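You operate a simulated robot arm through the tools that you are given. There is no shell and no other tool. Be economical: measure what you need, move in short steps, check, and stop when the job is done.

You run a simulated robot arm. Do the job below in one go: nothing can be reset, and whatever is moved stays where it is left.

TASK
Put the glue pot marked "Firm" from the top of the white table on the brown sheet there and the glue pot marked "Flex" on the white job slip there.

Only the result counts: the job must be done as asked and must still hold three seconds after the hand-in. Knocking over, shifting, dropping, spilling or breaking anything else fails it.

THE ROBOT
A 7-joint arm with a two-finger parallel gripper, fixed in place. Base frame: the origin is at the foot of the arm, x ahead of it, y to its left, z up; the work surface is at about z = 0. Units: m, degrees, N and s.
With the tool pointing down near the work surface it reaches from about 0.24 to 0.62 m from the base axis. Its first joint turns from -66.0 to 66.0 degrees. Payload 2.6 kg.
The TCP is the grasp point between the finger pads, 0.03 m short of the fingertips. In the tool frame z runs along the fingers and y along their closing line. Largest opening 0.094 m; finger width 0.028, thickness 0.01; the body of the gripper, 0.05 by 0.096 m, starts 0.055 m behind the TCP.
Orientation is that of the tool frame in the base frame, as [roll, pitch, yaw] about the fixed x, y, z axes, in that order (R = Rz(yaw) Ry(pitch) Rx(roll)). With the fingers straight down and closing along the base's y, the tool's x points along the base's -x, its y along +y and its z along -z.

THE INTERFACE
- The arm moves only by the tool send_rows. Its argument "commands" is a list that holds one entry, the list of rows, each a list of 4 numbers: the shift along the tool's x, y, z in m, then the turn about the tool's z in degrees. In form: [[[x, y, z, spin], ...]]. A call has 1 to 20 rows; each row shifts and turns the commanded pose from where the row before left it, along the tool's axes as they then stand. "gripper" is the finger opening in m, from 0 to 0.094, set as the call begins (left out, the last holds). Each row takes 0.2 s and may step no farther than 0.05 m and 8.6 degrees from the row before; otherwise, or with a gripper value out of range, the whole call is refused. Where a pose cannot be reached the arm comes as near as it can. A force on the tool above 40 N (or 10 N above the force at the start of the call, whichever is more), or a blocked arm, ends the call early, and 0.2 s more pass. Each finger travels about 0.072 m/s and halts on what it meets, pressing with about 34 N; the grip force reading is that of the motor and also rises with nothing between the fingers. The clock runs only during rows and for 0.2 s after the last one: add rows that do not move to give the fingers time. The reply holds the time, the measured pose of the TCP, the force on the tool along the base axes, the opening and the grip force, in the units named above and with some noise.
- Cameras (640 x 400 px; columns grow to the right, rows downward): "scene" is fixed at [0.0489, 0.4381, 0.5536]; the picture's right is [-0.74, -0.67, 0.00], its down [-0.48, 0.53, -0.70] and it looks along [0.47, -0.52, -0.72] (base axes); focal length 325 px, centre (320, 200). "wrist" rides on the gripper at [-0.037, 0, -0.058] in the tool frame; the picture's right is [0.00, -1.00, 0.00], its down [0.97, 0.00, -0.24] and it looks along [0.24, 0.00, 0.97] (tool axes); focal length 218 px, centre (320, 200).
- capture(camera): a new picture of that camera. It takes no simulated time.
- point_at(camera, pixels): for up to 12 pixels [column, row] of the newest picture of that camera ("zoom" is the newest enlarged one), the place [x, y, z] in the base frame of the surface seen there, good to about 0.003 m, but the place of the scene camera against the robot may be out by one fixed shift of up to 0.025 m in any direction. It takes no simulated time.
- close_up(camera, box): a new picture of the part [left, top, right, bottom] of that camera's present view, enlarged. It takes no simulated time.
- hand_in(): hands the job in; it is judged then, once.

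Work in short steps. Measure before you move; look again where a grasp or a placing could have gone wrong, and mend it. You have 60 turns and 30 pictures in all, those below and enlarged ones among them. Open the gripper and draw the arm clear of the work before you hand the job in, unless the task says otherwise; then end with one line.

The tools are called after "Request:" as name(argument=value, ...) on one line, values as JSON. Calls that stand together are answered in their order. send_rows: Moves the arm, as the interface text tells. Its arguments: {"type":"object","properties":{"commands":{"type":"array"},"gripper":{"type":"number"}},"required":["commands"]} The other tools are called the same way: capture (camera) takes a picture; point_at (camera, pixels) gives the place of the surface under pixels of a picture; close_up (camera, box) takes an enlarged picture of a part of a camera's view; hand_in () hands the job in.

At the start:

```text
t: 0.0
ee_pos: [0.3998, 0.0614, 0.2363]
orientation: [-179.9, 0.1, -180.0]
force: [-0.3, 0.4, 0.2]
grip_width: 0.0937
finger_force: 0.0
```

scene: 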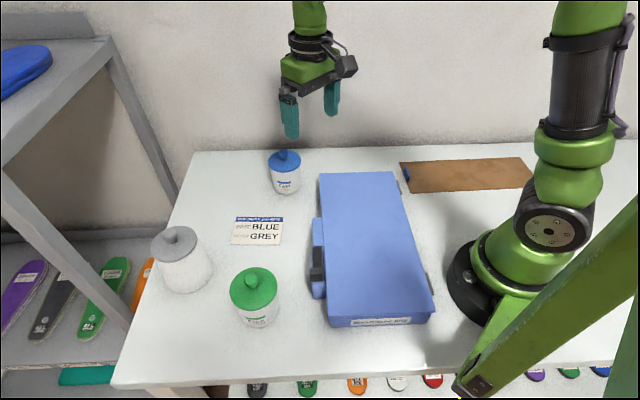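
wrist: 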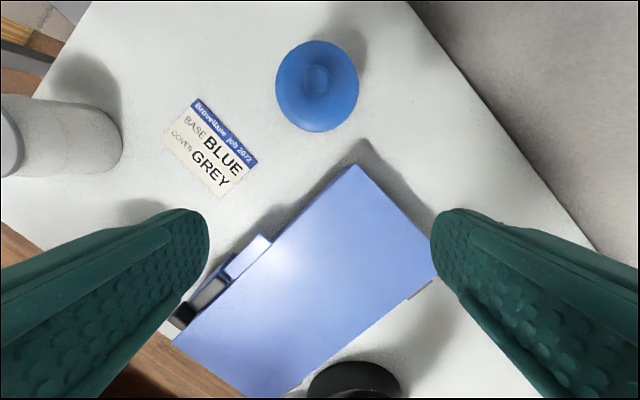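

The scene shows three pots: blue (285,170), green (255,295) and grey (182,260). I'll enlarge them to read their labels.

Request:
close_up(camera="scene", box=[255, 140, 315, 200])

Request:
close_up(camera="scene", box=[140, 210, 300, 340])

Request:
point_at(camera="scene", pixels=[[285, 155], [285, 180], [254, 277], [254, 310], [177, 233], [185, 270], [257, 231], [405, 165], [525, 160], [533, 185], [412, 192], [466, 175]])

```text
6.67 times, centred on (285, 170) of scene
```

zoom: 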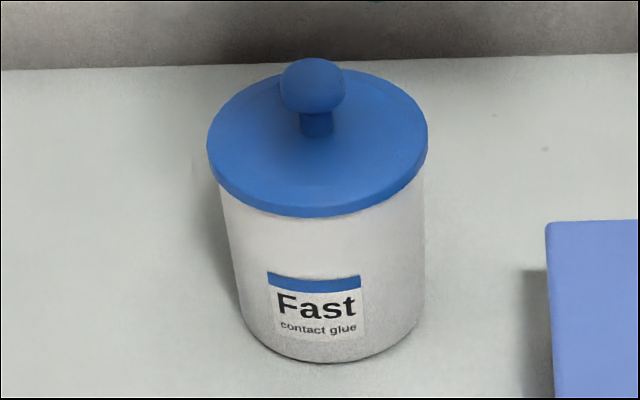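

```text
3.08 times, centred on (220, 275) of scene
```

zoom: 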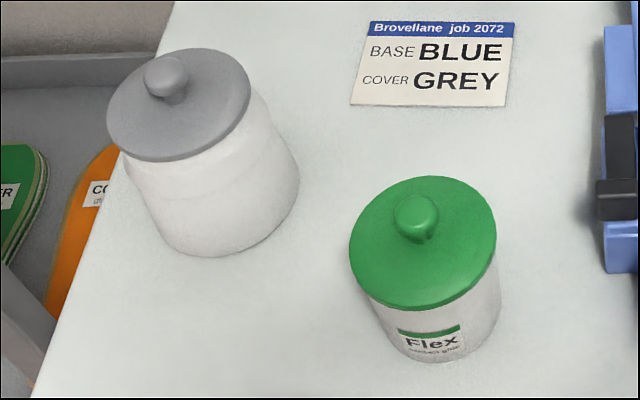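

```text
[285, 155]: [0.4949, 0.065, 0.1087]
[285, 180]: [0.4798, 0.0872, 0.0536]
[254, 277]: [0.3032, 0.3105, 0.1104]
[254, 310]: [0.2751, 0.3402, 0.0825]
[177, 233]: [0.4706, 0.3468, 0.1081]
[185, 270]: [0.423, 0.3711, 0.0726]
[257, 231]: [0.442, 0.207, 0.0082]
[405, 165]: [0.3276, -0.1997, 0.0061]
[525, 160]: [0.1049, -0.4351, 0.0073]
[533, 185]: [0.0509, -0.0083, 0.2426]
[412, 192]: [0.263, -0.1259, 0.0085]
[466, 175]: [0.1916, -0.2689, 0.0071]
```

Blue reads "Fast" and green reads "Flex", but the grey label faces away. I'll enlarge the grey pot in the wrist view and the sheet in the scene, and measure points in the wrist picture to calibrate.

Request:
close_up(camera="wrist", box=[0, 60, 160, 200])

Request:
close_up(camera="scene", box=[380, 130, 560, 220])

Request:
point_at(camera="wrist", pixels=[[317, 78], [210, 148], [194, 98], [257, 159], [223, 198], [164, 142], [60, 140], [320, 250], [356, 170], [460, 180]])

Request:
point_at(camera="scene", pixels=[[236, 217], [283, 218], [279, 245], [231, 243], [322, 174], [392, 173], [430, 305], [330, 325], [375, 240], [320, 275], [172, 290], [255, 325]])

```text
2.86 times, centred on (80, 130) of wrist
```

zoom: 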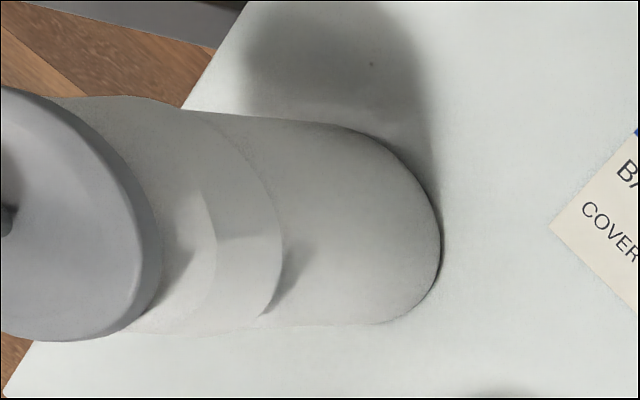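

```text
3.56 times, centred on (470, 175) of scene
```

zoom: 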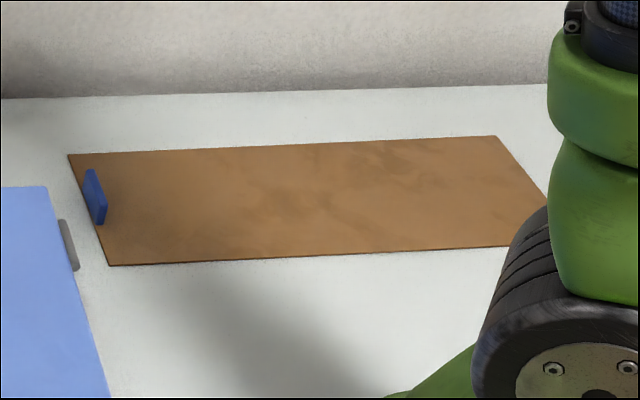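

```text
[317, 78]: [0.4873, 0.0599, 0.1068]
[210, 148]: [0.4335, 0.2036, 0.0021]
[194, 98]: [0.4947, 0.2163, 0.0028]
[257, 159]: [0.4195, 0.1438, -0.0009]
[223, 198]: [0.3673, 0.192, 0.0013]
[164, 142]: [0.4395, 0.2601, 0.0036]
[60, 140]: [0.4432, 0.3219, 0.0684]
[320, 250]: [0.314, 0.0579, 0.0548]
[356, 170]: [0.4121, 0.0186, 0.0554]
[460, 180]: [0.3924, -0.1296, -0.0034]
```

```text
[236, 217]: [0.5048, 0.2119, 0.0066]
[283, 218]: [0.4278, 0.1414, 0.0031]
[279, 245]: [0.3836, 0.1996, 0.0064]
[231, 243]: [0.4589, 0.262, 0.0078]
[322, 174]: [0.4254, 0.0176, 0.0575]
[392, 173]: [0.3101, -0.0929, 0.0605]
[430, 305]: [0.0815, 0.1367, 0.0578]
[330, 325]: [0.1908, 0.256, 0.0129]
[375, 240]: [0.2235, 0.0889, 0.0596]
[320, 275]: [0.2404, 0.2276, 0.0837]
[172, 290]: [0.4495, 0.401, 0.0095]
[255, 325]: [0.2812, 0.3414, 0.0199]
```

The grey pot shows no label on its -x or -y side. I'll go to about (0.56, 0.25) at the same height, clear above everything, to look at its far side. The scene readings run about (+0.013, 0, +0.005) off the wrist readings.

Request:
send_rows(commands=[[[-0.0267, 0.0317, 0, 0], [-0.0267, 0.0317, 0, 0], [-0.0267, 0.0317, 0, 0], [-0.0267, 0.0317, 0, 0], [-0.0267, 0.0317, 0, 0], [-0.0267, 0.0317, 0, 0], [0, 0, 0, 0]]])

Request:
capture(camera="wrist")

```text
t: 1.6
ee_pos: [0.5357, 0.2281, 0.2337]
orientation: [-179.9, -0.1, -179.9]
force: [-0.8, 0.3, 0.0]
grip_width: 0.0939
finger_force: 0.0
out of reach, approached as far as the arm can: row 6
```

```text
23 pictures are left
```

wrist: 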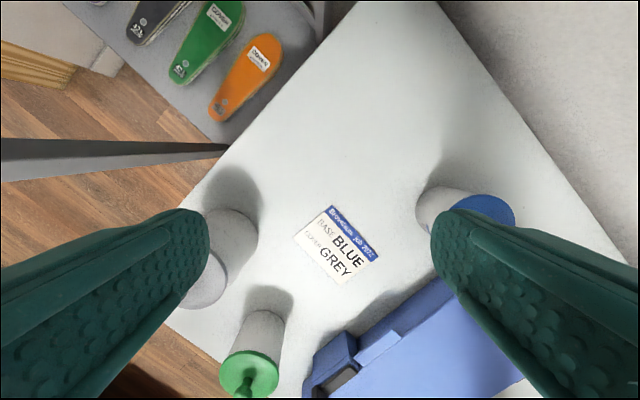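

The grey pot is at (215,255), partly behind the left finger; I'll enlarge it.

Request:
close_up(camera="wrist", box=[160, 180, 300, 320])

```text
2.86 times, centred on (230, 250) of wrist
```

zoom: 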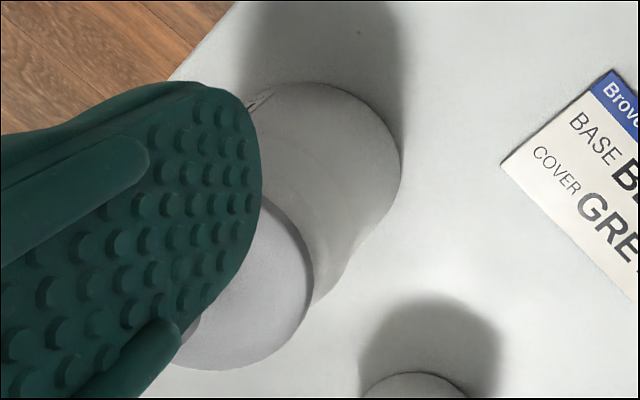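

A sliver of the label shows at zoom (260,100), on the +x/+y side. I'll close the fingers to clear the view and shift along +y.

Request:
send_rows(commands=[[[0.006, 0.02, 0, 0], [0.006, 0.02, 0, 0], [0.006, 0.02, 0, 0], [0, 0, 0, 0], [0, 0, 0, 0]]], gripper=0.0)

Request:
capture(camera="wrist")

```text
t: 2.8
ee_pos: [0.5078, 0.2888, 0.2307]
orientation: [179.9, 0.1, -179.9]
force: [0.0, 0.2, -1.0]
grip_width: 0.0003
finger_force: 33.3
out of reach, approached as far as the arm can: row 1, 2, 3
```

```text
21 pictures are left
```

wrist: 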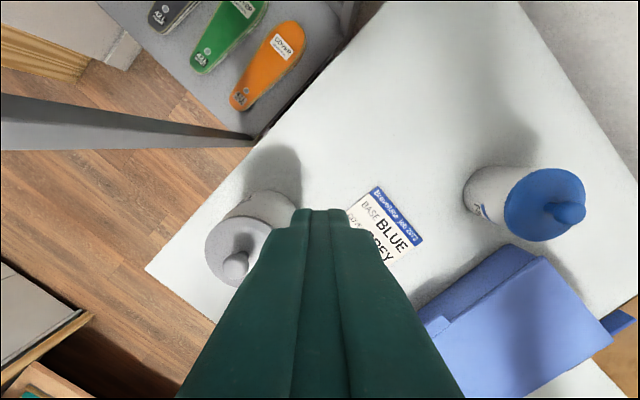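

The grey pot is now clear at (240,245). I'll enlarge and measure it.

Request:
close_up(camera="wrist", box=[190, 170, 310, 290])

Request:
point_at(camera="wrist", pixels=[[235, 264], [256, 236], [206, 245], [238, 221], [250, 283], [294, 205], [222, 214]])

```text
3.33 times, centred on (250, 230) of wrist
```

zoom: 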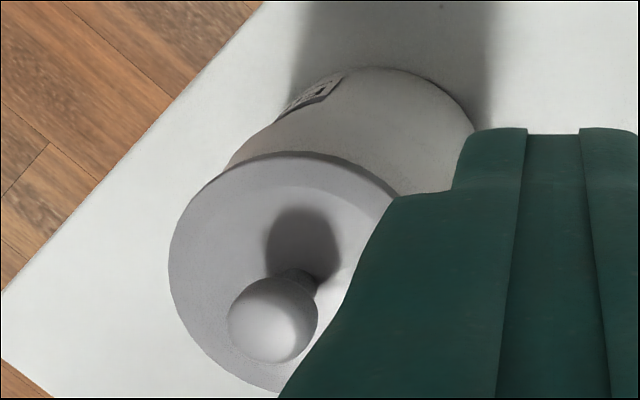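

```text
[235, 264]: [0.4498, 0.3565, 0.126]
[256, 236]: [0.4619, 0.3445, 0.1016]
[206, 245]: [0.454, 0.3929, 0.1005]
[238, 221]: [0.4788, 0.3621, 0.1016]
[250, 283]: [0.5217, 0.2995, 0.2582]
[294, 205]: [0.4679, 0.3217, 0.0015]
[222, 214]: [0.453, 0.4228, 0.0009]
```

The label does exist on the far +x/+y side, and I'll read it with the scene camera once the pot is lifted. Now I need the pot profiles, so I'll take a tight scene close-up of the grey and green pots.

Request:
close_up(camera="scene", box=[136, 215, 226, 305])

```text
4.44 times, centred on (181, 260) of scene
```

zoom: 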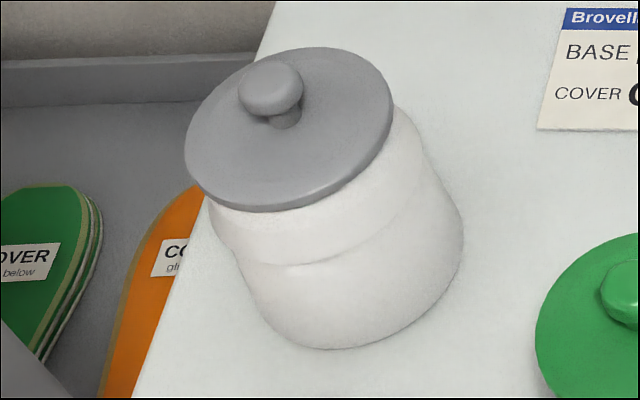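

I'll measure the lid rim, knob and body edges of the grey pot in this zoom.

Request:
point_at(camera="zoom", pixels=[[189, 155], [389, 105], [290, 51], [285, 205], [268, 85], [268, 70], [218, 235], [425, 155], [265, 320], [457, 230], [330, 345], [320, 250]])

Request:
point_at(camera="scene", pixels=[[232, 290], [276, 290], [254, 270], [252, 312], [240, 314], [274, 312], [258, 327], [272, 155], [299, 155], [286, 192], [286, 152], [252, 276]])

```text
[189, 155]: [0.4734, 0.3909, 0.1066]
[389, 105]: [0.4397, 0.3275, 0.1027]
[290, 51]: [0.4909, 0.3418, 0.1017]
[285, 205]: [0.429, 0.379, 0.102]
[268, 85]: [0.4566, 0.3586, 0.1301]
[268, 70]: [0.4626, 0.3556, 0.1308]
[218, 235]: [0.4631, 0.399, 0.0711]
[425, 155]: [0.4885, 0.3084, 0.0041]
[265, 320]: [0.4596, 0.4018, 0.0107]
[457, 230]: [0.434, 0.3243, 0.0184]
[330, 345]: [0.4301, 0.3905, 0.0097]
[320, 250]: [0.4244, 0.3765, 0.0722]
```

```text
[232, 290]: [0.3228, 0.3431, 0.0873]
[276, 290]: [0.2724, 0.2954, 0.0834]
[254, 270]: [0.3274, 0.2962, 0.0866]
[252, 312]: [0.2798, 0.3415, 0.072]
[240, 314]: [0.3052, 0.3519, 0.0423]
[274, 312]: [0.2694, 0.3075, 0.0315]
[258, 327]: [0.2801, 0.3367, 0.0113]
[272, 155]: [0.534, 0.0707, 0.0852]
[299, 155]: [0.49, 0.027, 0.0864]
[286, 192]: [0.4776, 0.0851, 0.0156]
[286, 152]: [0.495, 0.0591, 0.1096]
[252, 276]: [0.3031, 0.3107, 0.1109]
```

Grey lid: about 0.072 m across at z≈0.10, centre about (0.447,0.358) in robot frame. Its body is slightly wider (~0.078) and the knob top is at ~0.126. I'll move above it with the fingers opening and turn so they close tangentially, leaving the label between them.

Request:
send_rows(commands=[[[0.02, 0.023, 0, 0], [0.02, 0.023, 0, 0], [0.02, 0.023, 0, 0], [0, 0, 0, -8], [0, 0, 0, -8], [0, 0, 0, -8], [0, 0, 0, -8], [0, 0, 0, -8], [0, 0, 0, 0]]], gripper=0.094)

Request:
capture(camera="wrist")

```text
t: 4.8
ee_pos: [0.4488, 0.3582, 0.2289]
orientation: [-180.0, 0.0, -139.8]
force: [-0.4, -0.7, 0.0]
grip_width: 0.094
finger_force: 0.1
```

```text
18 pictures are left
```

wrist: 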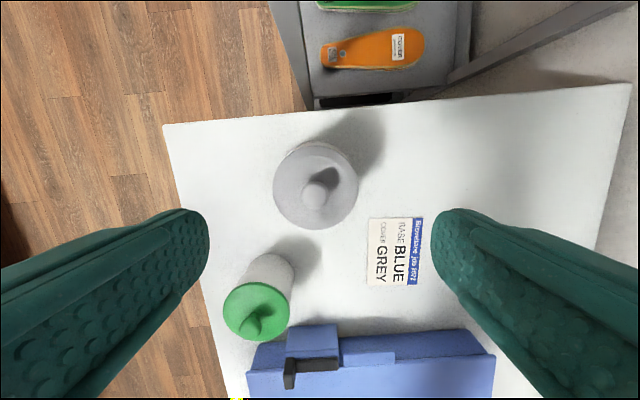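

The pot lid is centred around (316,186), close to the expected (320,190). I'll measure lid rim points for fine centring.

Request:
point_at(camera="wrist", pixels=[[276, 185], [355, 185], [315, 145], [312, 226], [318, 195]])

```text
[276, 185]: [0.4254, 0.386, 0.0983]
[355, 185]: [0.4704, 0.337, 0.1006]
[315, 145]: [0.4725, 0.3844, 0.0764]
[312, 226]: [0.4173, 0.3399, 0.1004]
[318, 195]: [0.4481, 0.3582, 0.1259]
```

The lid centre is 3 mm along +tool y from the TCP. I'll correct and descend to z≈0.079.

Request:
send_rows(commands=[[[0, 0.003, 0.03, 0], [0, 0, 0.03, 0], [0, 0, 0.03, 0], [0, 0, 0.02, 0], [0, 0, 0.02, 0], [0, 0, 0.02, 0], [0, 0, 0, 0]]])

```text
t: 6.4
ee_pos: [0.4473, 0.362, 0.0785]
orientation: [180.0, 0.1, -140.1]
force: [-0.3, -0.4, 0.1]
grip_width: 0.0942
finger_force: 0.0
```

No contact on the way down. Closing on the pot now.

Request:
send_rows(commands=[[[0, 0, 0, 0], [0, 0, 0, 0], [0, 0, 0, 0], [0, 0, 0, 0]]], gripper=0.03)

Request:
capture(camera="scene")

```text
t: 7.4
ee_pos: [0.4468, 0.3617, 0.0788]
orientation: [-180.0, 0.0, -140.0]
force: [-0.1, -0.2, 0.0]
grip_width: 0.0773
finger_force: 34.1
```

```text
17 pictures are left
```

scene: 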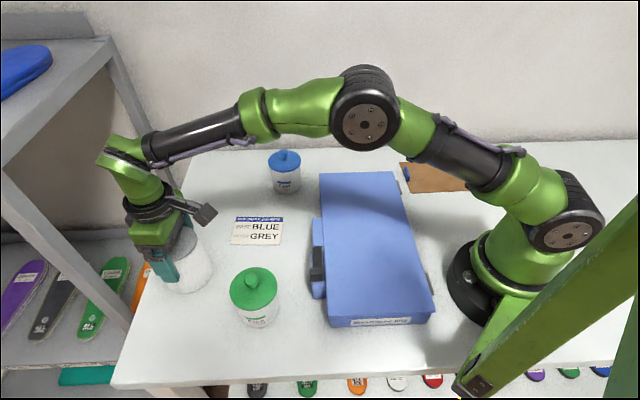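

Gripped at 0.077 m, so the fingers are on the body, not the lid. I'll lift a little and check the load.

Request:
send_rows(commands=[[[0, 0, -0.01, 0], [0, 0, -0.015, 0], [0, 0, -0.025, 0], [0, 0, -0.03, 0], [0, 0, 0, 0]]])

Request:
close_up(camera="scene", box=[80, 110, 280, 310])

```text
t: 8.6
ee_pos: [0.4461, 0.3608, 0.1603]
orientation: [180.0, 0.0, -139.9]
force: [1.4, -0.6, -3.4]
grip_width: 0.0773
finger_force: 34.1
```

```text
2.00 times, centred on (180, 210) of scene
```

zoom: 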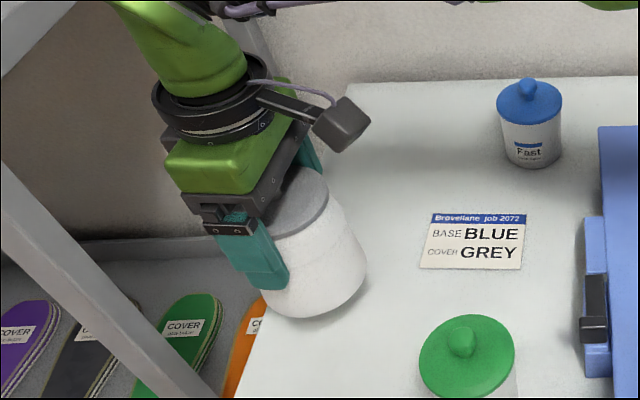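

The pot is held securely (about 3.4 N). I'll raise it, carry it over to about (0.40, 0.05), then spin it so the label faces the scene camera.

Request:
send_rows(commands=[[[0, 0, -0.03, 0], [0, 0, -0.03, 0], [0.0294, -0.0261, 0, 0], [0.0294, -0.0261, 0, 0], [0.0294, -0.0261, 0, 0], [0.0294, -0.0261, 0, 0], [0.0294, -0.0261, 0, 0], [0.0294, -0.0261, 0, 0], [0.0294, -0.0261, 0, 0], [0.0294, -0.0261, 0, 0], [0, 0, 0, -8], [0, 0, 0, -8], [0, 0, 0, -8], [0, 0, 0, -8], [0, 0, 0, -8], [0, 0, 0, -8], [0, 0, 0, -8], [0, 0, 0, -8], [0, 0, 0, 0]]])

Request:
capture(camera="scene")

```text
t: 12.6
ee_pos: [0.4014, 0.0492, 0.2181]
orientation: [-179.9, 0.0, -75.9]
force: [0.2, 0.7, -3.6]
grip_width: 0.0774
finger_force: 34.5
```

```text
15 pictures are left
```

scene: 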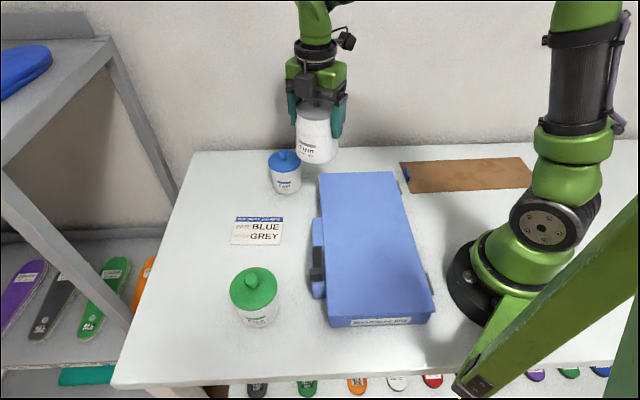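

The label appears to read "Firm"; I'll confirm with a zoom and measure the sheet's corners and tab.

Request:
close_up(camera="scene", box=[290, 110, 350, 170])

Request:
point_at(camera="scene", pixels=[[401, 164], [518, 158], [531, 176], [412, 192], [406, 175], [405, 168], [408, 180], [460, 160], [466, 189], [400, 185], [470, 175]])

```text
6.67 times, centred on (320, 140) of scene
```

zoom: 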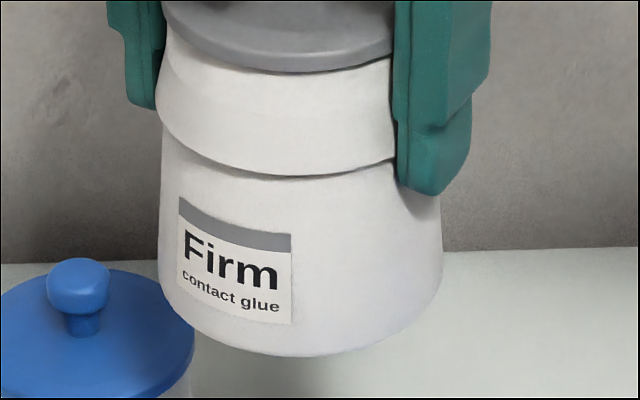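

```text
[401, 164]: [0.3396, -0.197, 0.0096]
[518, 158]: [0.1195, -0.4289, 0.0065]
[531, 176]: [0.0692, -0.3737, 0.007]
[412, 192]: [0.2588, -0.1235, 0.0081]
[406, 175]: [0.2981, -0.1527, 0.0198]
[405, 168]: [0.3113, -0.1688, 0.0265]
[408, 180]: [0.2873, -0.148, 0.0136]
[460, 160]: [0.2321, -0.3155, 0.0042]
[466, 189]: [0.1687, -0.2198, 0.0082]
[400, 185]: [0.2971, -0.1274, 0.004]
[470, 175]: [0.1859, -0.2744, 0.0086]
```

"Firm" is confirmed. The sheet's centreline point is about (0.189, -0.264) in robot frame, 0.14 m from the blue tab. I'll spin back to yaw about 180 first.

Request:
send_rows(commands=[[[0, 0, 0, 8], [0, 0, 0, 8], [0, 0, 0, 8], [0, 0, 0, 8], [0, 0, 0, 8], [0, 0, 0, 8], [0, 0, 0, 8], [0, 0, 0, 8], [0, 0, 0, 8], [0, 0, 0, 8], [0, 0, 0, 8], [0, 0, 0, 8], [0, 0, 0, 8], [0, 0, 0, 0]]])

Request:
send_rows(commands=[[[0.0212, -0.0313, 0, 0], [0.0212, -0.0313, 0, 0], [0.0212, -0.0313, 0, 0], [0.0212, -0.0313, 0, 0], [0.0212, -0.0313, 0, 0], [0.0212, -0.0313, 0, 0], [0.0212, -0.0313, 0, 0], [0.0212, -0.0313, 0, 0], [0.0212, -0.0313, 0, 0], [0.0212, -0.0313, 0, 0], [0, 0, 0, 0]]])

Request:
capture(camera="wrist")

```text
t: 15.6
ee_pos: [0.4016, 0.0497, 0.2184]
orientation: [-179.9, 0.0, 179.9]
force: [0.5, 0.1, -4.4]
grip_width: 0.0772
finger_force: 33.4
```

```text
t: 18.0
ee_pos: [0.1887, -0.2638, 0.2205]
orientation: [179.9, 0.0, -179.8]
force: [0.5, 0.0, -3.0]
grip_width: 0.0774
finger_force: 33.8
```

```text
13 pictures are left
```

wrist: 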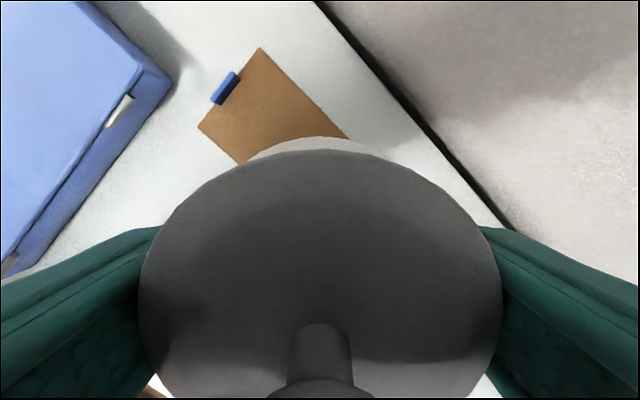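

The sheet's near end shows at (200-345, 50-160). I'll measure its edges in the robot frame to verify the target.

Request:
point_at(camera="wrist", pixels=[[261, 49], [200, 127], [236, 160], [342, 132], [300, 89], [226, 84], [212, 102], [270, 130], [152, 392]])

```text
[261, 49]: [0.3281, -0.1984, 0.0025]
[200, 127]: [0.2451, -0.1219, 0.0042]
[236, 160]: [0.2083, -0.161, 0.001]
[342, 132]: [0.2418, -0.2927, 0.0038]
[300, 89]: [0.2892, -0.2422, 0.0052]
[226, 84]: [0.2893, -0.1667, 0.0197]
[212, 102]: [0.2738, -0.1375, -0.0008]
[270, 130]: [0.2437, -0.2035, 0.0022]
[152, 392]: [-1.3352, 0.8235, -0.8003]
```

Sheet centreline at that place is (0.190, -0.262), so the TCP is within 2 mm. I'll descend to about z=0.085.

Request:
send_rows(commands=[[[0, 0, 0.03, 0], [0, 0, 0.03, 0], [0, 0, 0.03, 0], [0, 0, 0.025, 0], [0, 0, 0.015, 0], [0, 0, 0.005, 0], [0, 0, 0, 0]]])

```text
t: 19.6
ee_pos: [0.1904, -0.2646, 0.0842]
orientation: [180.0, 0.0, -180.0]
force: [-0.2, 0.3, -4.0]
grip_width: 0.0774
finger_force: 33.8
```

At z=0.084 there is still no contact, so I lower in 1 mm steps.

Request:
send_rows(commands=[[[0, 0, 0.001, 0], [0, 0, 0.001, 0], [0, 0, 0.001, 0], [0, 0, 0, 0]]])

```text
t: 20.6
ee_pos: [0.1902, -0.263, 0.0817]
orientation: [180.0, 0.0, -179.9]
force: [0.4, -0.1, -3.8]
grip_width: 0.0774
finger_force: 34.0
```

Still carrying the full weight, so I lower a little further.

Request:
send_rows(commands=[[[0, 0, 0.001, 0], [0, 0, 0.001, 0], [0, 0, 0, 0]]])

```text
t: 21.4
ee_pos: [0.1912, -0.2653, 0.0789]
orientation: [-179.8, 0.0, 180.0]
force: [-4.6, 4.9, 29.0]
grip_width: 0.0775
finger_force: 34.3
```

Contact at z≈0.079 (29 N). I'll relax upward about 0.8 mm, then open the fingers.

Request:
send_rows(commands=[[[0, 0, -0.0008, 0], [0, 0, 0, 0]]])

Request:
send_rows(commands=[[[0, 0, 0, 0], [0, 0, 0, 0], [0, 0, 0, 0]]], gripper=0.094)

Request:
send_rows(commands=[[[0, 0, -0.01, 0], [0, 0, -0.02, 0], [0, 0, -0.03, 0], [0, 0, -0.04, 0], [0, 0, -0.04, 0], [0, 0, 0, 0]]])

Request:
capture(camera="wrist")

```text
t: 22.0
ee_pos: [0.1912, -0.2649, 0.0808]
orientation: [-179.9, 0.1, -180.0]
force: [3.0, -2.8, 13.9]
grip_width: 0.0772
finger_force: 33.7
```

```text
t: 22.8
ee_pos: [0.1894, -0.2627, 0.0796]
orientation: [-180.0, 0.0, -180.0]
force: [0.8, 0.0, -0.7]
grip_width: 0.0937
finger_force: 0.0
```

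```text
t: 24.2
ee_pos: [0.1921, -0.2632, 0.2233]
orientation: [-179.9, 0.0, -179.9]
force: [0.5, 0.6, 0.6]
grip_width: 0.0937
finger_force: 0.0
```

```text
12 pictures are left
```

wrist: 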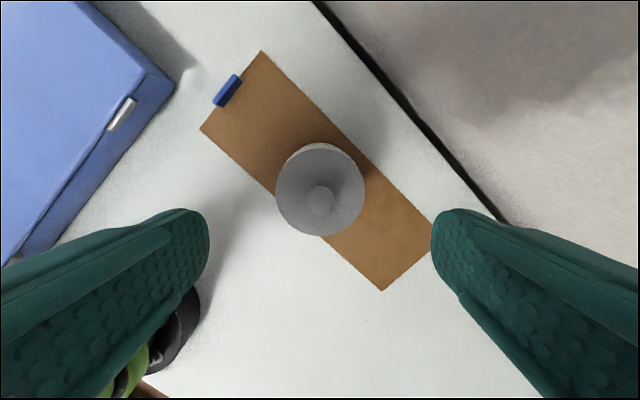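

The Firm pot stands upright in the middle of the sheet. Next I return by the same route and go above the green pot at about (0.285, 0.319).

Request:
send_rows(commands=[[[-0.0208, 0.0313, 0, 0], [-0.0208, 0.0313, 0, 0], [-0.0208, 0.0313, 0, 0], [-0.0208, 0.0313, 0, 0], [-0.0208, 0.0313, 0, 0], [-0.0208, 0.0313, 0, 0], [-0.0208, 0.0313, 0, 0], [-0.0208, 0.0313, 0, 0], [-0.0208, 0.0313, 0, 0], [-0.0208, 0.0313, 0, 0], [0.0144, 0.0336, 0, 0], [0.0144, 0.0336, 0, 0], [0.0144, 0.0336, 0, 0], [0.0144, 0.0336, 0, 0], [0.0144, 0.0336, 0, 0], [0.0144, 0.0336, 0, 0], [0.0144, 0.0336, 0, 0], [0.0144, 0.0336, 0, 0], [0, 0, 0, 0]]])

Request:
capture(camera="wrist")

```text
t: 28.2
ee_pos: [0.2806, 0.3173, 0.2204]
orientation: [179.9, 0.0, 180.0]
force: [0.0, 0.5, -0.4]
grip_width: 0.094
finger_force: 0.1
```

```text
11 pictures are left
```

wrist: 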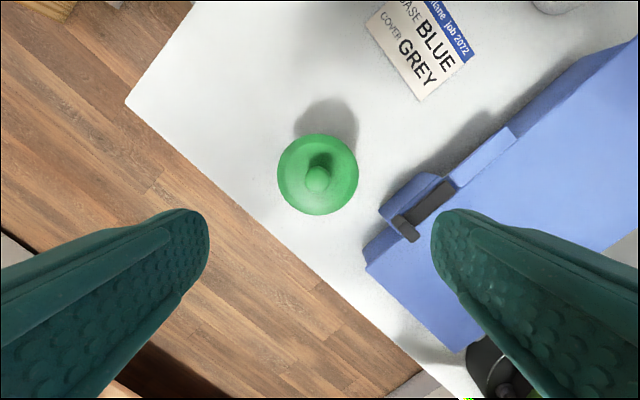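

The green lid is centred near (318,175), with the box latch at (420,205). I'll measure both.

Request:
point_at(camera="wrist", pixels=[[279, 175], [357, 175], [318, 135], [318, 214], [318, 180], [381, 210], [412, 238], [367, 267], [512, 132], [395, 195], [418, 98], [366, 24]])

```text
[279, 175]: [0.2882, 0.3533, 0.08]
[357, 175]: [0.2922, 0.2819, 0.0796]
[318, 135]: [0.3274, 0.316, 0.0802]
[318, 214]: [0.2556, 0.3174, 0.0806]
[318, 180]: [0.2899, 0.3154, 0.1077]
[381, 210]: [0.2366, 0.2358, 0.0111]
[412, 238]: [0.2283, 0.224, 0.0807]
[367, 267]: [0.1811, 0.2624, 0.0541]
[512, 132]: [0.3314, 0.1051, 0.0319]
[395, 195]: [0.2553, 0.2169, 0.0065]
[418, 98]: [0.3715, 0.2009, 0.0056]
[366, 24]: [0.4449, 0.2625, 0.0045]
```

Green lid: centre (0.2905, 0.317), 0.072 m across, rim at z≈0.08, knob top 0.108. I'll shift x by +0.010 and descend to z≈0.063; the fingers stay clear of the latch.

Request:
send_rows(commands=[[[-0.01, 0, 0.03, 0], [0, 0, 0.03, 0], [0, 0, 0.03, 0], [0, 0, 0.03, 0], [0, 0, 0.02, 0], [0, 0, 0.017, 0], [0, 0, 0, 0]]])

Request:
send_rows(commands=[[[0, 0, 0, 0], [0, 0, 0, 0], [0, 0, 0, 0], [0, 0, 0, 0]]], gripper=0.03)

Request:
send_rows(commands=[[[0, 0, -0.005, 0], [0, 0, -0.005, 0], [0, 0, -0.005, 0], [0, 0, 0, 0]]])

Request:
close_up(camera="scene", box=[200, 210, 320, 340])

```text
t: 29.8
ee_pos: [0.2923, 0.3172, 0.0641]
orientation: [180.0, -0.1, -180.0]
force: [-0.2, -0.3, 0.0]
grip_width: 0.094
finger_force: 0.0
```

```text
t: 30.8
ee_pos: [0.2938, 0.3168, 0.0625]
orientation: [180.0, 0.0, 180.0]
force: [0.2, 0.0, 0.2]
grip_width: 0.076
finger_force: 33.8
```

```text
t: 31.8
ee_pos: [0.2912, 0.3172, 0.0794]
orientation: [-180.0, 0.0, 180.0]
force: [0.4, 0.1, 0.8]
grip_width: 0.076
finger_force: 34.2
```

```text
3.08 times, centred on (260, 275) of scene
```

zoom: 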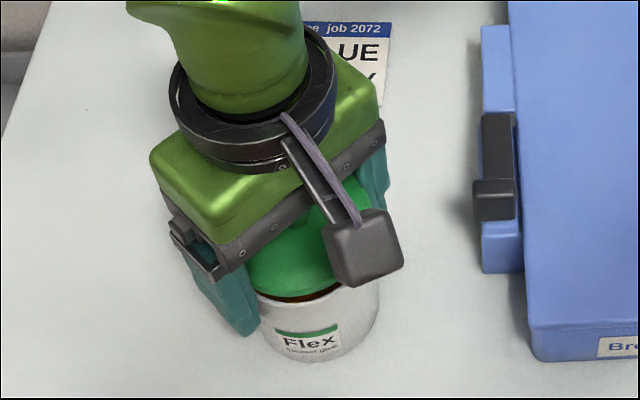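

The lid came up alone: brown glue shows at the rim, the pot body is still on the table, and the load is nearly zero. The lid is loose and wider than the body, so I'll lower it straight back and release.

Request:
send_rows(commands=[[[0, 0, 0.005, 0], [0, 0, 0.005, 0], [0, 0, 0.0045, 0], [0, 0, 0, 0]]])

Request:
send_rows(commands=[[[0, 0, 0, 0], [0, 0, 0, 0], [0, 0, 0, 0]]], gripper=0.094)

Request:
send_rows(commands=[[[0, 0, -0.01, 0], [0, 0, -0.02, 0], [0, 0, -0.04, 0], [0, 0, -0.04, 0], [0, 0, -0.045, 0], [0, 0, 0, 0]]])

Request:
capture(camera="wrist")

Request:
close_up(camera="scene", box=[210, 250, 300, 340])

```text
t: 32.8
ee_pos: [0.2912, 0.3179, 0.0628]
orientation: [-180.0, 0.0, -180.0]
force: [0.6, -3.3, 4.4]
grip_width: 0.076
finger_force: 34.1
```

```text
t: 33.6
ee_pos: [0.2921, 0.3175, 0.0641]
orientation: [-180.0, 0.0, -180.0]
force: [0.3, 0.1, 0.7]
grip_width: 0.0938
finger_force: 0.0
```

```text
t: 35.0
ee_pos: [0.2915, 0.3174, 0.2189]
orientation: [180.0, 0.0, -179.9]
force: [0.5, 0.6, 0.6]
grip_width: 0.094
finger_force: 0.0
```

```text
9 pictures are left
```

wrist: 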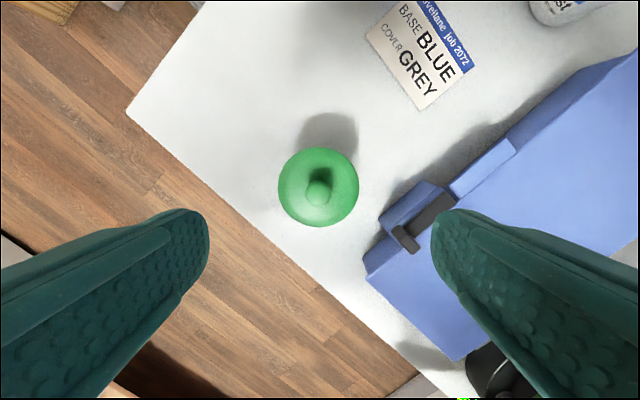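

```text
4.44 times, centred on (255, 295) of scene
```

zoom: 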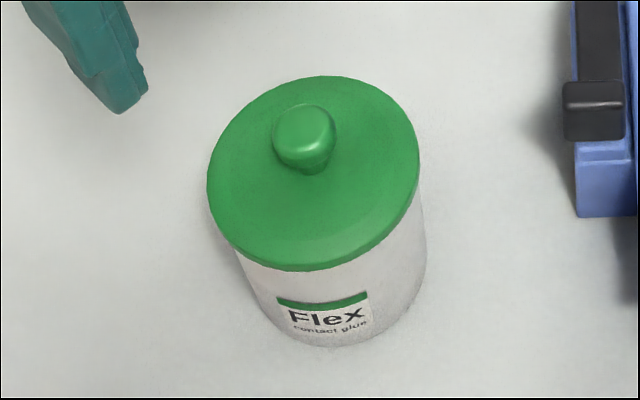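

The lid is seated again. Next I'll take it off by its knob, so I measure the knob and lid.

Request:
point_at(camera="wrist", pixels=[[279, 187], [357, 187], [318, 148], [318, 226], [318, 192], [308, 192], [328, 192]])

Request:
point_at(camera="zoom", pixels=[[304, 110], [304, 140], [312, 168], [276, 130], [333, 130], [300, 265], [290, 340], [240, 290], [415, 270]])

```text
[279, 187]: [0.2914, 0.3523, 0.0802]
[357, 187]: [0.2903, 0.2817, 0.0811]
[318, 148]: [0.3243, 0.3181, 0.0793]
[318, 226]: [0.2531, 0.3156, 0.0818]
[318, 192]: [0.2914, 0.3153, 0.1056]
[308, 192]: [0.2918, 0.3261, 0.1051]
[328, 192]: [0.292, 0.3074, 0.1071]
```

```text
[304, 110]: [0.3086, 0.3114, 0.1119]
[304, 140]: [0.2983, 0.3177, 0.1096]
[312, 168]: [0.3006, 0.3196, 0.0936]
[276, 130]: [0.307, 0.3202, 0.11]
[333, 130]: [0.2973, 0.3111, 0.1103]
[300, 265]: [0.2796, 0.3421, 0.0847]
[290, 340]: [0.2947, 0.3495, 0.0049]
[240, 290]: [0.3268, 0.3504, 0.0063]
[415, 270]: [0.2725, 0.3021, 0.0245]
```

The knob is centred at (0.291, 0.317), right under the TCP, about 0.02 m wide. I'll descend to z=0.115 with tips 4 mm above the lid, grip the knob and lift.

Request:
send_rows(commands=[[[0, 0, 0.03, 0], [0, 0, 0.03, 0], [0, 0, 0.03, 0], [0, 0, 0.014, 0], [0, 0, 0, 0]]], gripper=0.05)

Request:
send_rows(commands=[[[0, 0, 0, 0], [0, 0, 0, 0], [0, 0, 0, 0], [0, 0, 0, 0]]], gripper=0.0)

Request:
send_rows(commands=[[[0, 0, -0.005, 0], [0, 0, -0.01, 0], [0, 0, -0.02, 0], [0, 0, -0.03, 0], [0, 0, -0.03, 0], [0, 0, 0, 0]]])

Request:
close_up(camera="scene", box=[190, 190, 320, 340])

```text
t: 36.2
ee_pos: [0.2922, 0.3156, 0.1133]
orientation: [180.0, 0.1, 180.0]
force: [-0.3, 0.7, -0.2]
grip_width: 0.05
finger_force: 0.0
```

```text
t: 37.2
ee_pos: [0.291, 0.3167, 0.1129]
orientation: [-180.0, 0.0, -180.0]
force: [0.6, 0.8, -0.4]
grip_width: 0.0198
finger_force: 33.9
```

```text
t: 38.6
ee_pos: [0.2905, 0.3181, 0.2086]
orientation: [-180.0, 0.0, -179.8]
force: [0.6, -0.7, -0.2]
grip_width: 0.0201
finger_force: 34.5
```

```text
2.67 times, centred on (255, 265) of scene
```

zoom: 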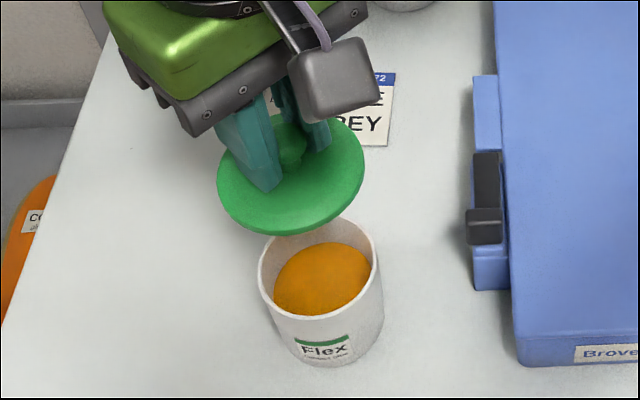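

The flat lid is off, showing an open pot with glue in it. I'll set the lid on bare table at about (0.425, 0.36), contact expected around TCP z≈0.039.

Request:
send_rows(commands=[[[-0.034, 0.0105, 0, 0], [-0.034, 0.0105, 0, 0], [-0.034, 0.0105, 0, 0], [-0.034, 0.0105, 0, 0], [0, 0, 0.04, 0], [0, 0, 0.04, 0], [0, 0, 0.04, 0], [0, 0, 0.03, 0], [0, 0, 0.01, 0], [0, 0, 0, 0]]])

Request:
send_rows(commands=[[[0, 0, 0.003, 0], [0, 0, 0.002, 0], [0, 0, 0.001, 0], [0, 0, 0, 0]]])

```text
t: 40.8
ee_pos: [0.4282, 0.3603, 0.0497]
orientation: [-179.9, 0.0, 179.9]
force: [-0.3, 0.4, 1.0]
grip_width: 0.0195
finger_force: 33.8
```

```text
t: 41.8
ee_pos: [0.4277, 0.3599, 0.0436]
orientation: [-180.0, 0.0, 180.0]
force: [0.5, 0.4, -0.2]
grip_width: 0.0201
finger_force: 33.5
```

No contact yet, so I continue down in small steps.

Request:
send_rows(commands=[[[0, 0, 0.001, 0], [0, 0, 0.001, 0], [0, 0, 0.001, 0], [0, 0, 0, 0]]])

```text
t: 42.8
ee_pos: [0.4275, 0.3597, 0.0404]
orientation: [180.0, 0.0, -179.9]
force: [0.3, 0.1, -0.6]
grip_width: 0.0198
finger_force: 34.0
```

Request:
send_rows(commands=[[[0, 0, 0.001, 0], [0, 0, 0.001, 0], [0, 0, 0, 0]]])

```text
t: 43.6
ee_pos: [0.4289, 0.36, 0.0391]
orientation: [-180.0, 0.1, -180.0]
force: [0.0, -0.3, 5.2]
grip_width: 0.0194
finger_force: 34.0
```

Light contact (5 N) at z=0.039. I'll open the fingers and rise.

Request:
send_rows(commands=[[[0, 0, 0, 0], [0, 0, 0, 0], [0, 0, 0, 0]]], gripper=0.06)

Request:
send_rows(commands=[[[0, 0, -0.01, 0], [0, 0, -0.02, 0], [0, 0, -0.04, 0], [0, 0, -0.05, 0], [0, 0, -0.05, 0], [0.0343, -0.0106, 0, 0], [0.0343, -0.0106, 0, 0], [0.0343, -0.0106, 0, 0], [0.0343, -0.0106, 0, 0], [0, 0, 0, 0]]], gripper=0.094)

Request:
capture(camera="wrist")

```text
t: 44.4
ee_pos: [0.4279, 0.3585, 0.0379]
orientation: [-180.0, 0.0, -180.0]
force: [0.1, -0.4, 0.1]
grip_width: 0.0598
finger_force: 0.2
```

```text
t: 46.6
ee_pos: [0.2885, 0.3172, 0.2072]
orientation: [-179.9, -0.1, -180.0]
force: [1.2, -0.2, 0.2]
grip_width: 0.0941
finger_force: 0.1
```

```text
6 pictures are left
```

wrist: 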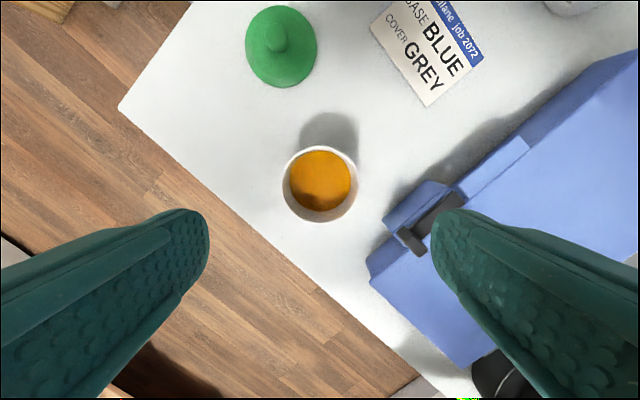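

The open pot is at (320,184) and the lid rests at (281,46). I'll measure the pot rim, lid and slip.

Request:
point_at(camera="wrist", pixels=[[284, 183], [356, 183], [320, 148], [320, 220], [275, 35], [247, 47], [315, 47], [281, 86], [369, 28], [428, 107], [484, 60], [322, 180]])

```text
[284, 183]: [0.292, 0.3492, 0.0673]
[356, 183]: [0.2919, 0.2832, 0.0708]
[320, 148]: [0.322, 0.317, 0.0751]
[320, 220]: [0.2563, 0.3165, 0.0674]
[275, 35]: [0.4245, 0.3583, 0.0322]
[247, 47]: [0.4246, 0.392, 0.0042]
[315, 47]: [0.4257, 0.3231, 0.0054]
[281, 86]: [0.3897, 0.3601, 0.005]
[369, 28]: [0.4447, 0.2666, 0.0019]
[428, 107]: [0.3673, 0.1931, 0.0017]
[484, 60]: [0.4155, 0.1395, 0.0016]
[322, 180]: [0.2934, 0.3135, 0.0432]
```

Rim centre is (0.291, 0.3165), about 0.067 across. The slip centre is (0.430, 0.203) and it measures 0.107 × 0.072, so centring matters. I'll descend to z≈0.045 and grip the body.

Request:
send_rows(commands=[[[-0.002, 0, 0.03, 0], [0, 0, 0.03, 0], [0, 0, 0.03, 0], [0, 0, 0.03, 0], [0, 0, 0.03, 0], [0, 0, 0.012, 0], [0, 0, 0, 0]]])

Request:
send_rows(commands=[[[0, 0, 0, 0], [0, 0, 0, 0], [0, 0, 0, 0], [0, 0, 0, 0]]], gripper=0.04)

Request:
send_rows(commands=[[[0, 0, -0.002, 0], [0, 0, -0.004, 0], [0, 0, -0.006, 0], [0, 0, -0.008, 0], [0, 0, 0, 0]]])

```text
t: 48.2
ee_pos: [0.2936, 0.3167, 0.0464]
orientation: [180.0, 0.0, -179.9]
force: [0.1, 0.5, 0.2]
grip_width: 0.094
finger_force: 0.1
```

```text
t: 49.2
ee_pos: [0.2929, 0.3168, 0.0463]
orientation: [180.0, 0.0, -179.9]
force: [0.1, 0.8, 0.2]
grip_width: 0.0718
finger_force: 33.7
```

```text
t: 50.4
ee_pos: [0.2925, 0.3174, 0.0663]
orientation: [-180.0, 0.1, -179.8]
force: [0.5, -1.2, -3.9]
grip_width: 0.0717
finger_force: 34.4
```

The body is gripped (0.072 m) and lifted 2 cm with about 3.5 N load. I'll carry it smoothly and level to above the slip centre.

Request:
send_rows(commands=[[[-0.00276, -0.00228, 0, 0], [-0.00552, -0.00456, 0, 0], [-0.00828, -0.00684, 0, 0], [-0.01049, -0.00866, 0, 0], [-0.01049, -0.00866, 0, 0], [-0.01049, -0.00866, 0, 0], [-0.01049, -0.00866, 0, 0], [-0.01049, -0.00866, 0, 0], [-0.01049, -0.00866, 0, 0], [-0.01049, -0.00866, 0, 0], [-0.01049, -0.00866, 0, 0], [-0.01049, -0.00866, 0, 0], [-0.01049, -0.00866, 0, 0], [-0.00828, -0.00684, 0, 0], [-0.00552, -0.00456, 0, 0], [-0.00276, -0.00228, 0, 0], [0, 0, 0, 0]]])

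Request:
capture(camera="wrist")

```text
t: 54.0
ee_pos: [0.4307, 0.203, 0.066]
orientation: [-180.0, 0.0, 180.0]
force: [-0.1, 0.4, -2.7]
grip_width: 0.0718
finger_force: 34.0
```

```text
5 pictures are left
```

wrist: 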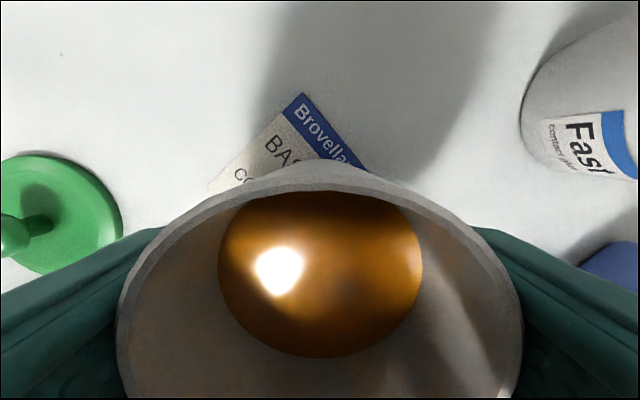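

The slip's end is visible beyond the pot; I'll check its corner positions from this close view.

Request:
point_at(camera="wrist", pixels=[[301, 96], [212, 187], [362, 168], [256, 142], [320, 178]])

```text
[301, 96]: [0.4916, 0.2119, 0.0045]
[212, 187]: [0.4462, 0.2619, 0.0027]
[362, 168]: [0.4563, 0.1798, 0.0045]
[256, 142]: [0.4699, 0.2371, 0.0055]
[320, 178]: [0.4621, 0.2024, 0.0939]
```

Slip centre is (0.430, 0.202), and the pot is there to within about 1 mm. I'll lower gently to contact near z≈0.047.

Request:
send_rows(commands=[[[0, 0, 0.003, 0], [0, 0, 0.005, 0], [0, 0, 0.005, 0], [0, 0, 0.003, 0], [0, 0, 0.001, 0], [0, 0, 0.001, 0], [0, 0, 0, 0]]])

```text
t: 55.6
ee_pos: [0.4312, 0.2032, 0.0496]
orientation: [-179.9, 0.1, -180.0]
force: [-0.4, -1.8, 5.1]
grip_width: 0.0716
finger_force: 33.7
```

Contact is beginning (force went from -3 to +5 N). One more 0.5 mm step, then release.

Request:
send_rows(commands=[[[0, 0, 0.0005, 0], [0, 0, 0, 0]]])

```text
t: 56.2
ee_pos: [0.4321, 0.2051, 0.0489]
orientation: [179.9, 0.0, 180.0]
force: [0.0, -2.1, 13.8]
grip_width: 0.0715
finger_force: 34.0
```

Firm contact at 14 N. I'll open the fingers and rise straight up.

Request:
send_rows(commands=[[[0, 0, 0, 0], [0, 0, 0, 0], [0, 0, 0, 0]]], gripper=0.094)

Request:
send_rows(commands=[[[0, 0, -0.01, 0], [0, 0, -0.02, 0], [0, 0, -0.04, 0], [0, 0, -0.045, 0], [0, 0, -0.045, 0], [0, 0, 0, 0]]])

Request:
capture(camera="wrist")

```text
t: 57.0
ee_pos: [0.4308, 0.2043, 0.0477]
orientation: [-179.9, 0.0, -180.0]
force: [0.2, -0.1, 0.1]
grip_width: 0.0943
finger_force: 0.0
```

```text
t: 58.4
ee_pos: [0.4312, 0.2033, 0.2086]
orientation: [-180.0, 0.0, -179.9]
force: [0.1, 0.4, 0.8]
grip_width: 0.0939
finger_force: 0.0
```

```text
4 pictures are left
```

wrist: 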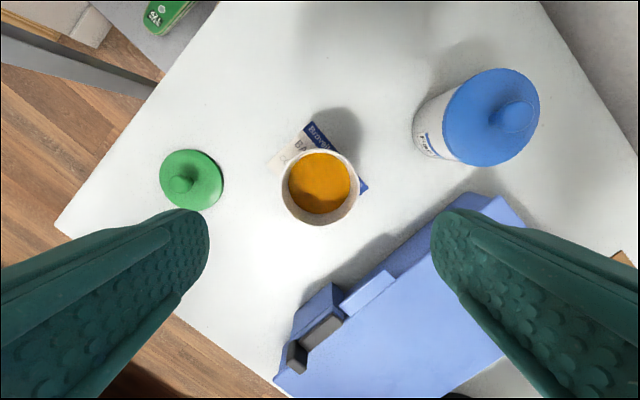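

The pot stands on the slip. I'll measure its rim and the lid's knob to put the lid back.

Request:
point_at(camera="wrist", pixels=[[283, 187], [357, 187], [320, 150], [320, 224], [180, 184], [160, 179], [222, 181], [191, 150], [190, 210], [314, 122]])

```text
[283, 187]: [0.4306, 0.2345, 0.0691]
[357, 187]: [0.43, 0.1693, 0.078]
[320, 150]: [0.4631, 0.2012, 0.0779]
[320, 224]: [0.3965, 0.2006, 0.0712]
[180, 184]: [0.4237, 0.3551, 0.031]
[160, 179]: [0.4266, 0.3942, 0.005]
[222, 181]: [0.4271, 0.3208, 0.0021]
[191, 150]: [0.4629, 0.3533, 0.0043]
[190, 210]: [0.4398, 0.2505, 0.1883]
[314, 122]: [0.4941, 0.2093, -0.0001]
```

Pot centre is about (0.430, 0.203). I'll go above the lid (knob at 0.4278, 0.359), descend to z≈0.040, grip and lift.

Request:
send_rows(commands=[[[0.00085, 0.039, 0, 0], [0.00085, 0.039, 0, 0], [0.00085, 0.039, 0, 0], [0.00085, 0.039, 0, 0], [0, 0, 0.04, 0], [0, 0, 0.04, 0], [0, 0, 0.04, 0], [0, 0, 0.03, 0], [0, 0, 0.0175, 0], [0, 0, 0, 0]]], gripper=0.05)

Request:
send_rows(commands=[[[0, 0, 0, 0], [0, 0, 0, 0], [0, 0, 0, 0], [0, 0, 0, 0]]], gripper=0.0)

Request:
send_rows(commands=[[[0, 0, -0.005, 0], [0, 0, -0.015, 0], [0, 0, -0.03, 0], [0, 0, -0.03, 0], [0, 0, -0.03, 0], [0, 0, 0, 0]]])

```text
t: 60.6
ee_pos: [0.4247, 0.3589, 0.0372]
orientation: [180.0, 0.0, 179.9]
force: [0.1, -0.1, -0.2]
grip_width: 0.0501
finger_force: 0.0
```

```text
t: 61.6
ee_pos: [0.4258, 0.3588, 0.0391]
orientation: [179.9, 0.0, -179.9]
force: [0.7, 0.8, -0.1]
grip_width: 0.0199
finger_force: 33.9
```

```text
t: 63.0
ee_pos: [0.4296, 0.3587, 0.1517]
orientation: [180.0, -0.1, -179.9]
force: [1.7, -0.2, 0.1]
grip_width: 0.0199
finger_force: 33.9
```

The knob is held (0.020 m). I'll carry the lid over the pot at (0.430, 0.2035).

Request:
send_rows(commands=[[[-0.0006, -0.031, 0, 0], [-0.0006, -0.031, 0, 0], [-0.0006, -0.031, 0, 0], [-0.0006, -0.031, 0, 0], [0, -0.031, 0, 0], [0, 0, 0, 0], [0, 0, 0, 0]]])

Request:
send_rows(commands=[[[0, 0, 0.01, 0], [0, 0, 0.01, 0], [0, 0, 0.005, 0], [0, 0, 0, 0]]])

Request:
close_up(camera="scene", box=[210, 160, 310, 260])

```text
t: 64.6
ee_pos: [0.4305, 0.205, 0.1517]
orientation: [180.0, 0.0, 180.0]
force: [0.2, -0.2, 0.0]
grip_width: 0.0198
finger_force: 33.9
```

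```text
t: 65.6
ee_pos: [0.429, 0.2051, 0.1246]
orientation: [-180.0, 0.0, 180.0]
force: [-0.7, -0.5, 0.2]
grip_width: 0.0198
finger_force: 34.0
```

```text
4.00 times, centred on (260, 210) of scene
```

zoom: 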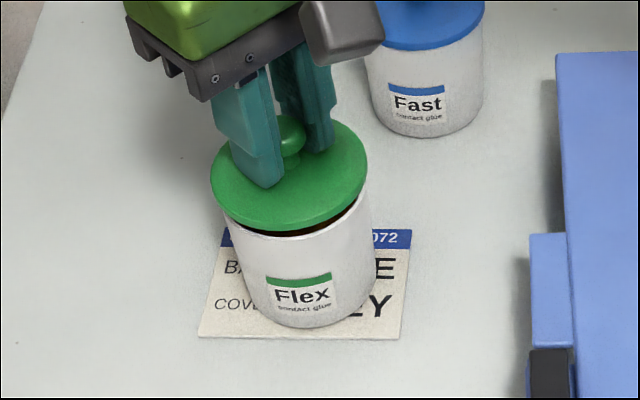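

The lid hovers about 1 cm above the pot and may sit slightly left of centre in the picture. I'll measure lid and body edges in the same view.

Request:
point_at(camera="zoom", pixels=[[213, 185], [365, 163], [340, 133], [252, 224], [320, 215], [345, 208], [372, 200], [240, 240], [335, 240], [290, 245], [262, 290], [365, 260]])

```text
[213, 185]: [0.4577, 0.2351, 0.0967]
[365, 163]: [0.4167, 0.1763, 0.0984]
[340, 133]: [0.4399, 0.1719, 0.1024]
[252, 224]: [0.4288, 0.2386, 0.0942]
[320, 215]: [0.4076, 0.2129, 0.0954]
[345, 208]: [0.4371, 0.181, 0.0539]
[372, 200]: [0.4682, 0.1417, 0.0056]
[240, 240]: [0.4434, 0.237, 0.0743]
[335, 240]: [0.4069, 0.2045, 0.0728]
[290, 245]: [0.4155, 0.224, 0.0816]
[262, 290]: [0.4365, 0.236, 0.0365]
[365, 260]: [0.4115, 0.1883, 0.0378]
```

The measurements suggest the lid is about 2–3 mm short towards the camera. I'll correct by (+0.002, -0.002) and lower towards contact at z≈0.115.

Request:
send_rows(commands=[[[-0.002, -0.002, 0, 0], [0, 0, 0.004, 0], [0, 0, 0.003, 0], [0, 0, 0.001, 0], [0, 0, 0, 0]]])

```text
t: 66.8
ee_pos: [0.4317, 0.2019, 0.1171]
orientation: [179.9, 0.0, 179.9]
force: [0.7, 0.2, 0.3]
grip_width: 0.0198
finger_force: 33.6
```

Nearly down with no contact yet; 1 mm steps next.

Request:
send_rows(commands=[[[0, 0, 0.001, 0], [0, 0, 0.001, 0], [0, 0, 0, 0]]])

```text
t: 67.6
ee_pos: [0.4308, 0.2024, 0.1158]
orientation: [179.9, 0.0, -179.9]
force: [-1.0, 0.0, 3.1]
grip_width: 0.0201
finger_force: 34.1
```

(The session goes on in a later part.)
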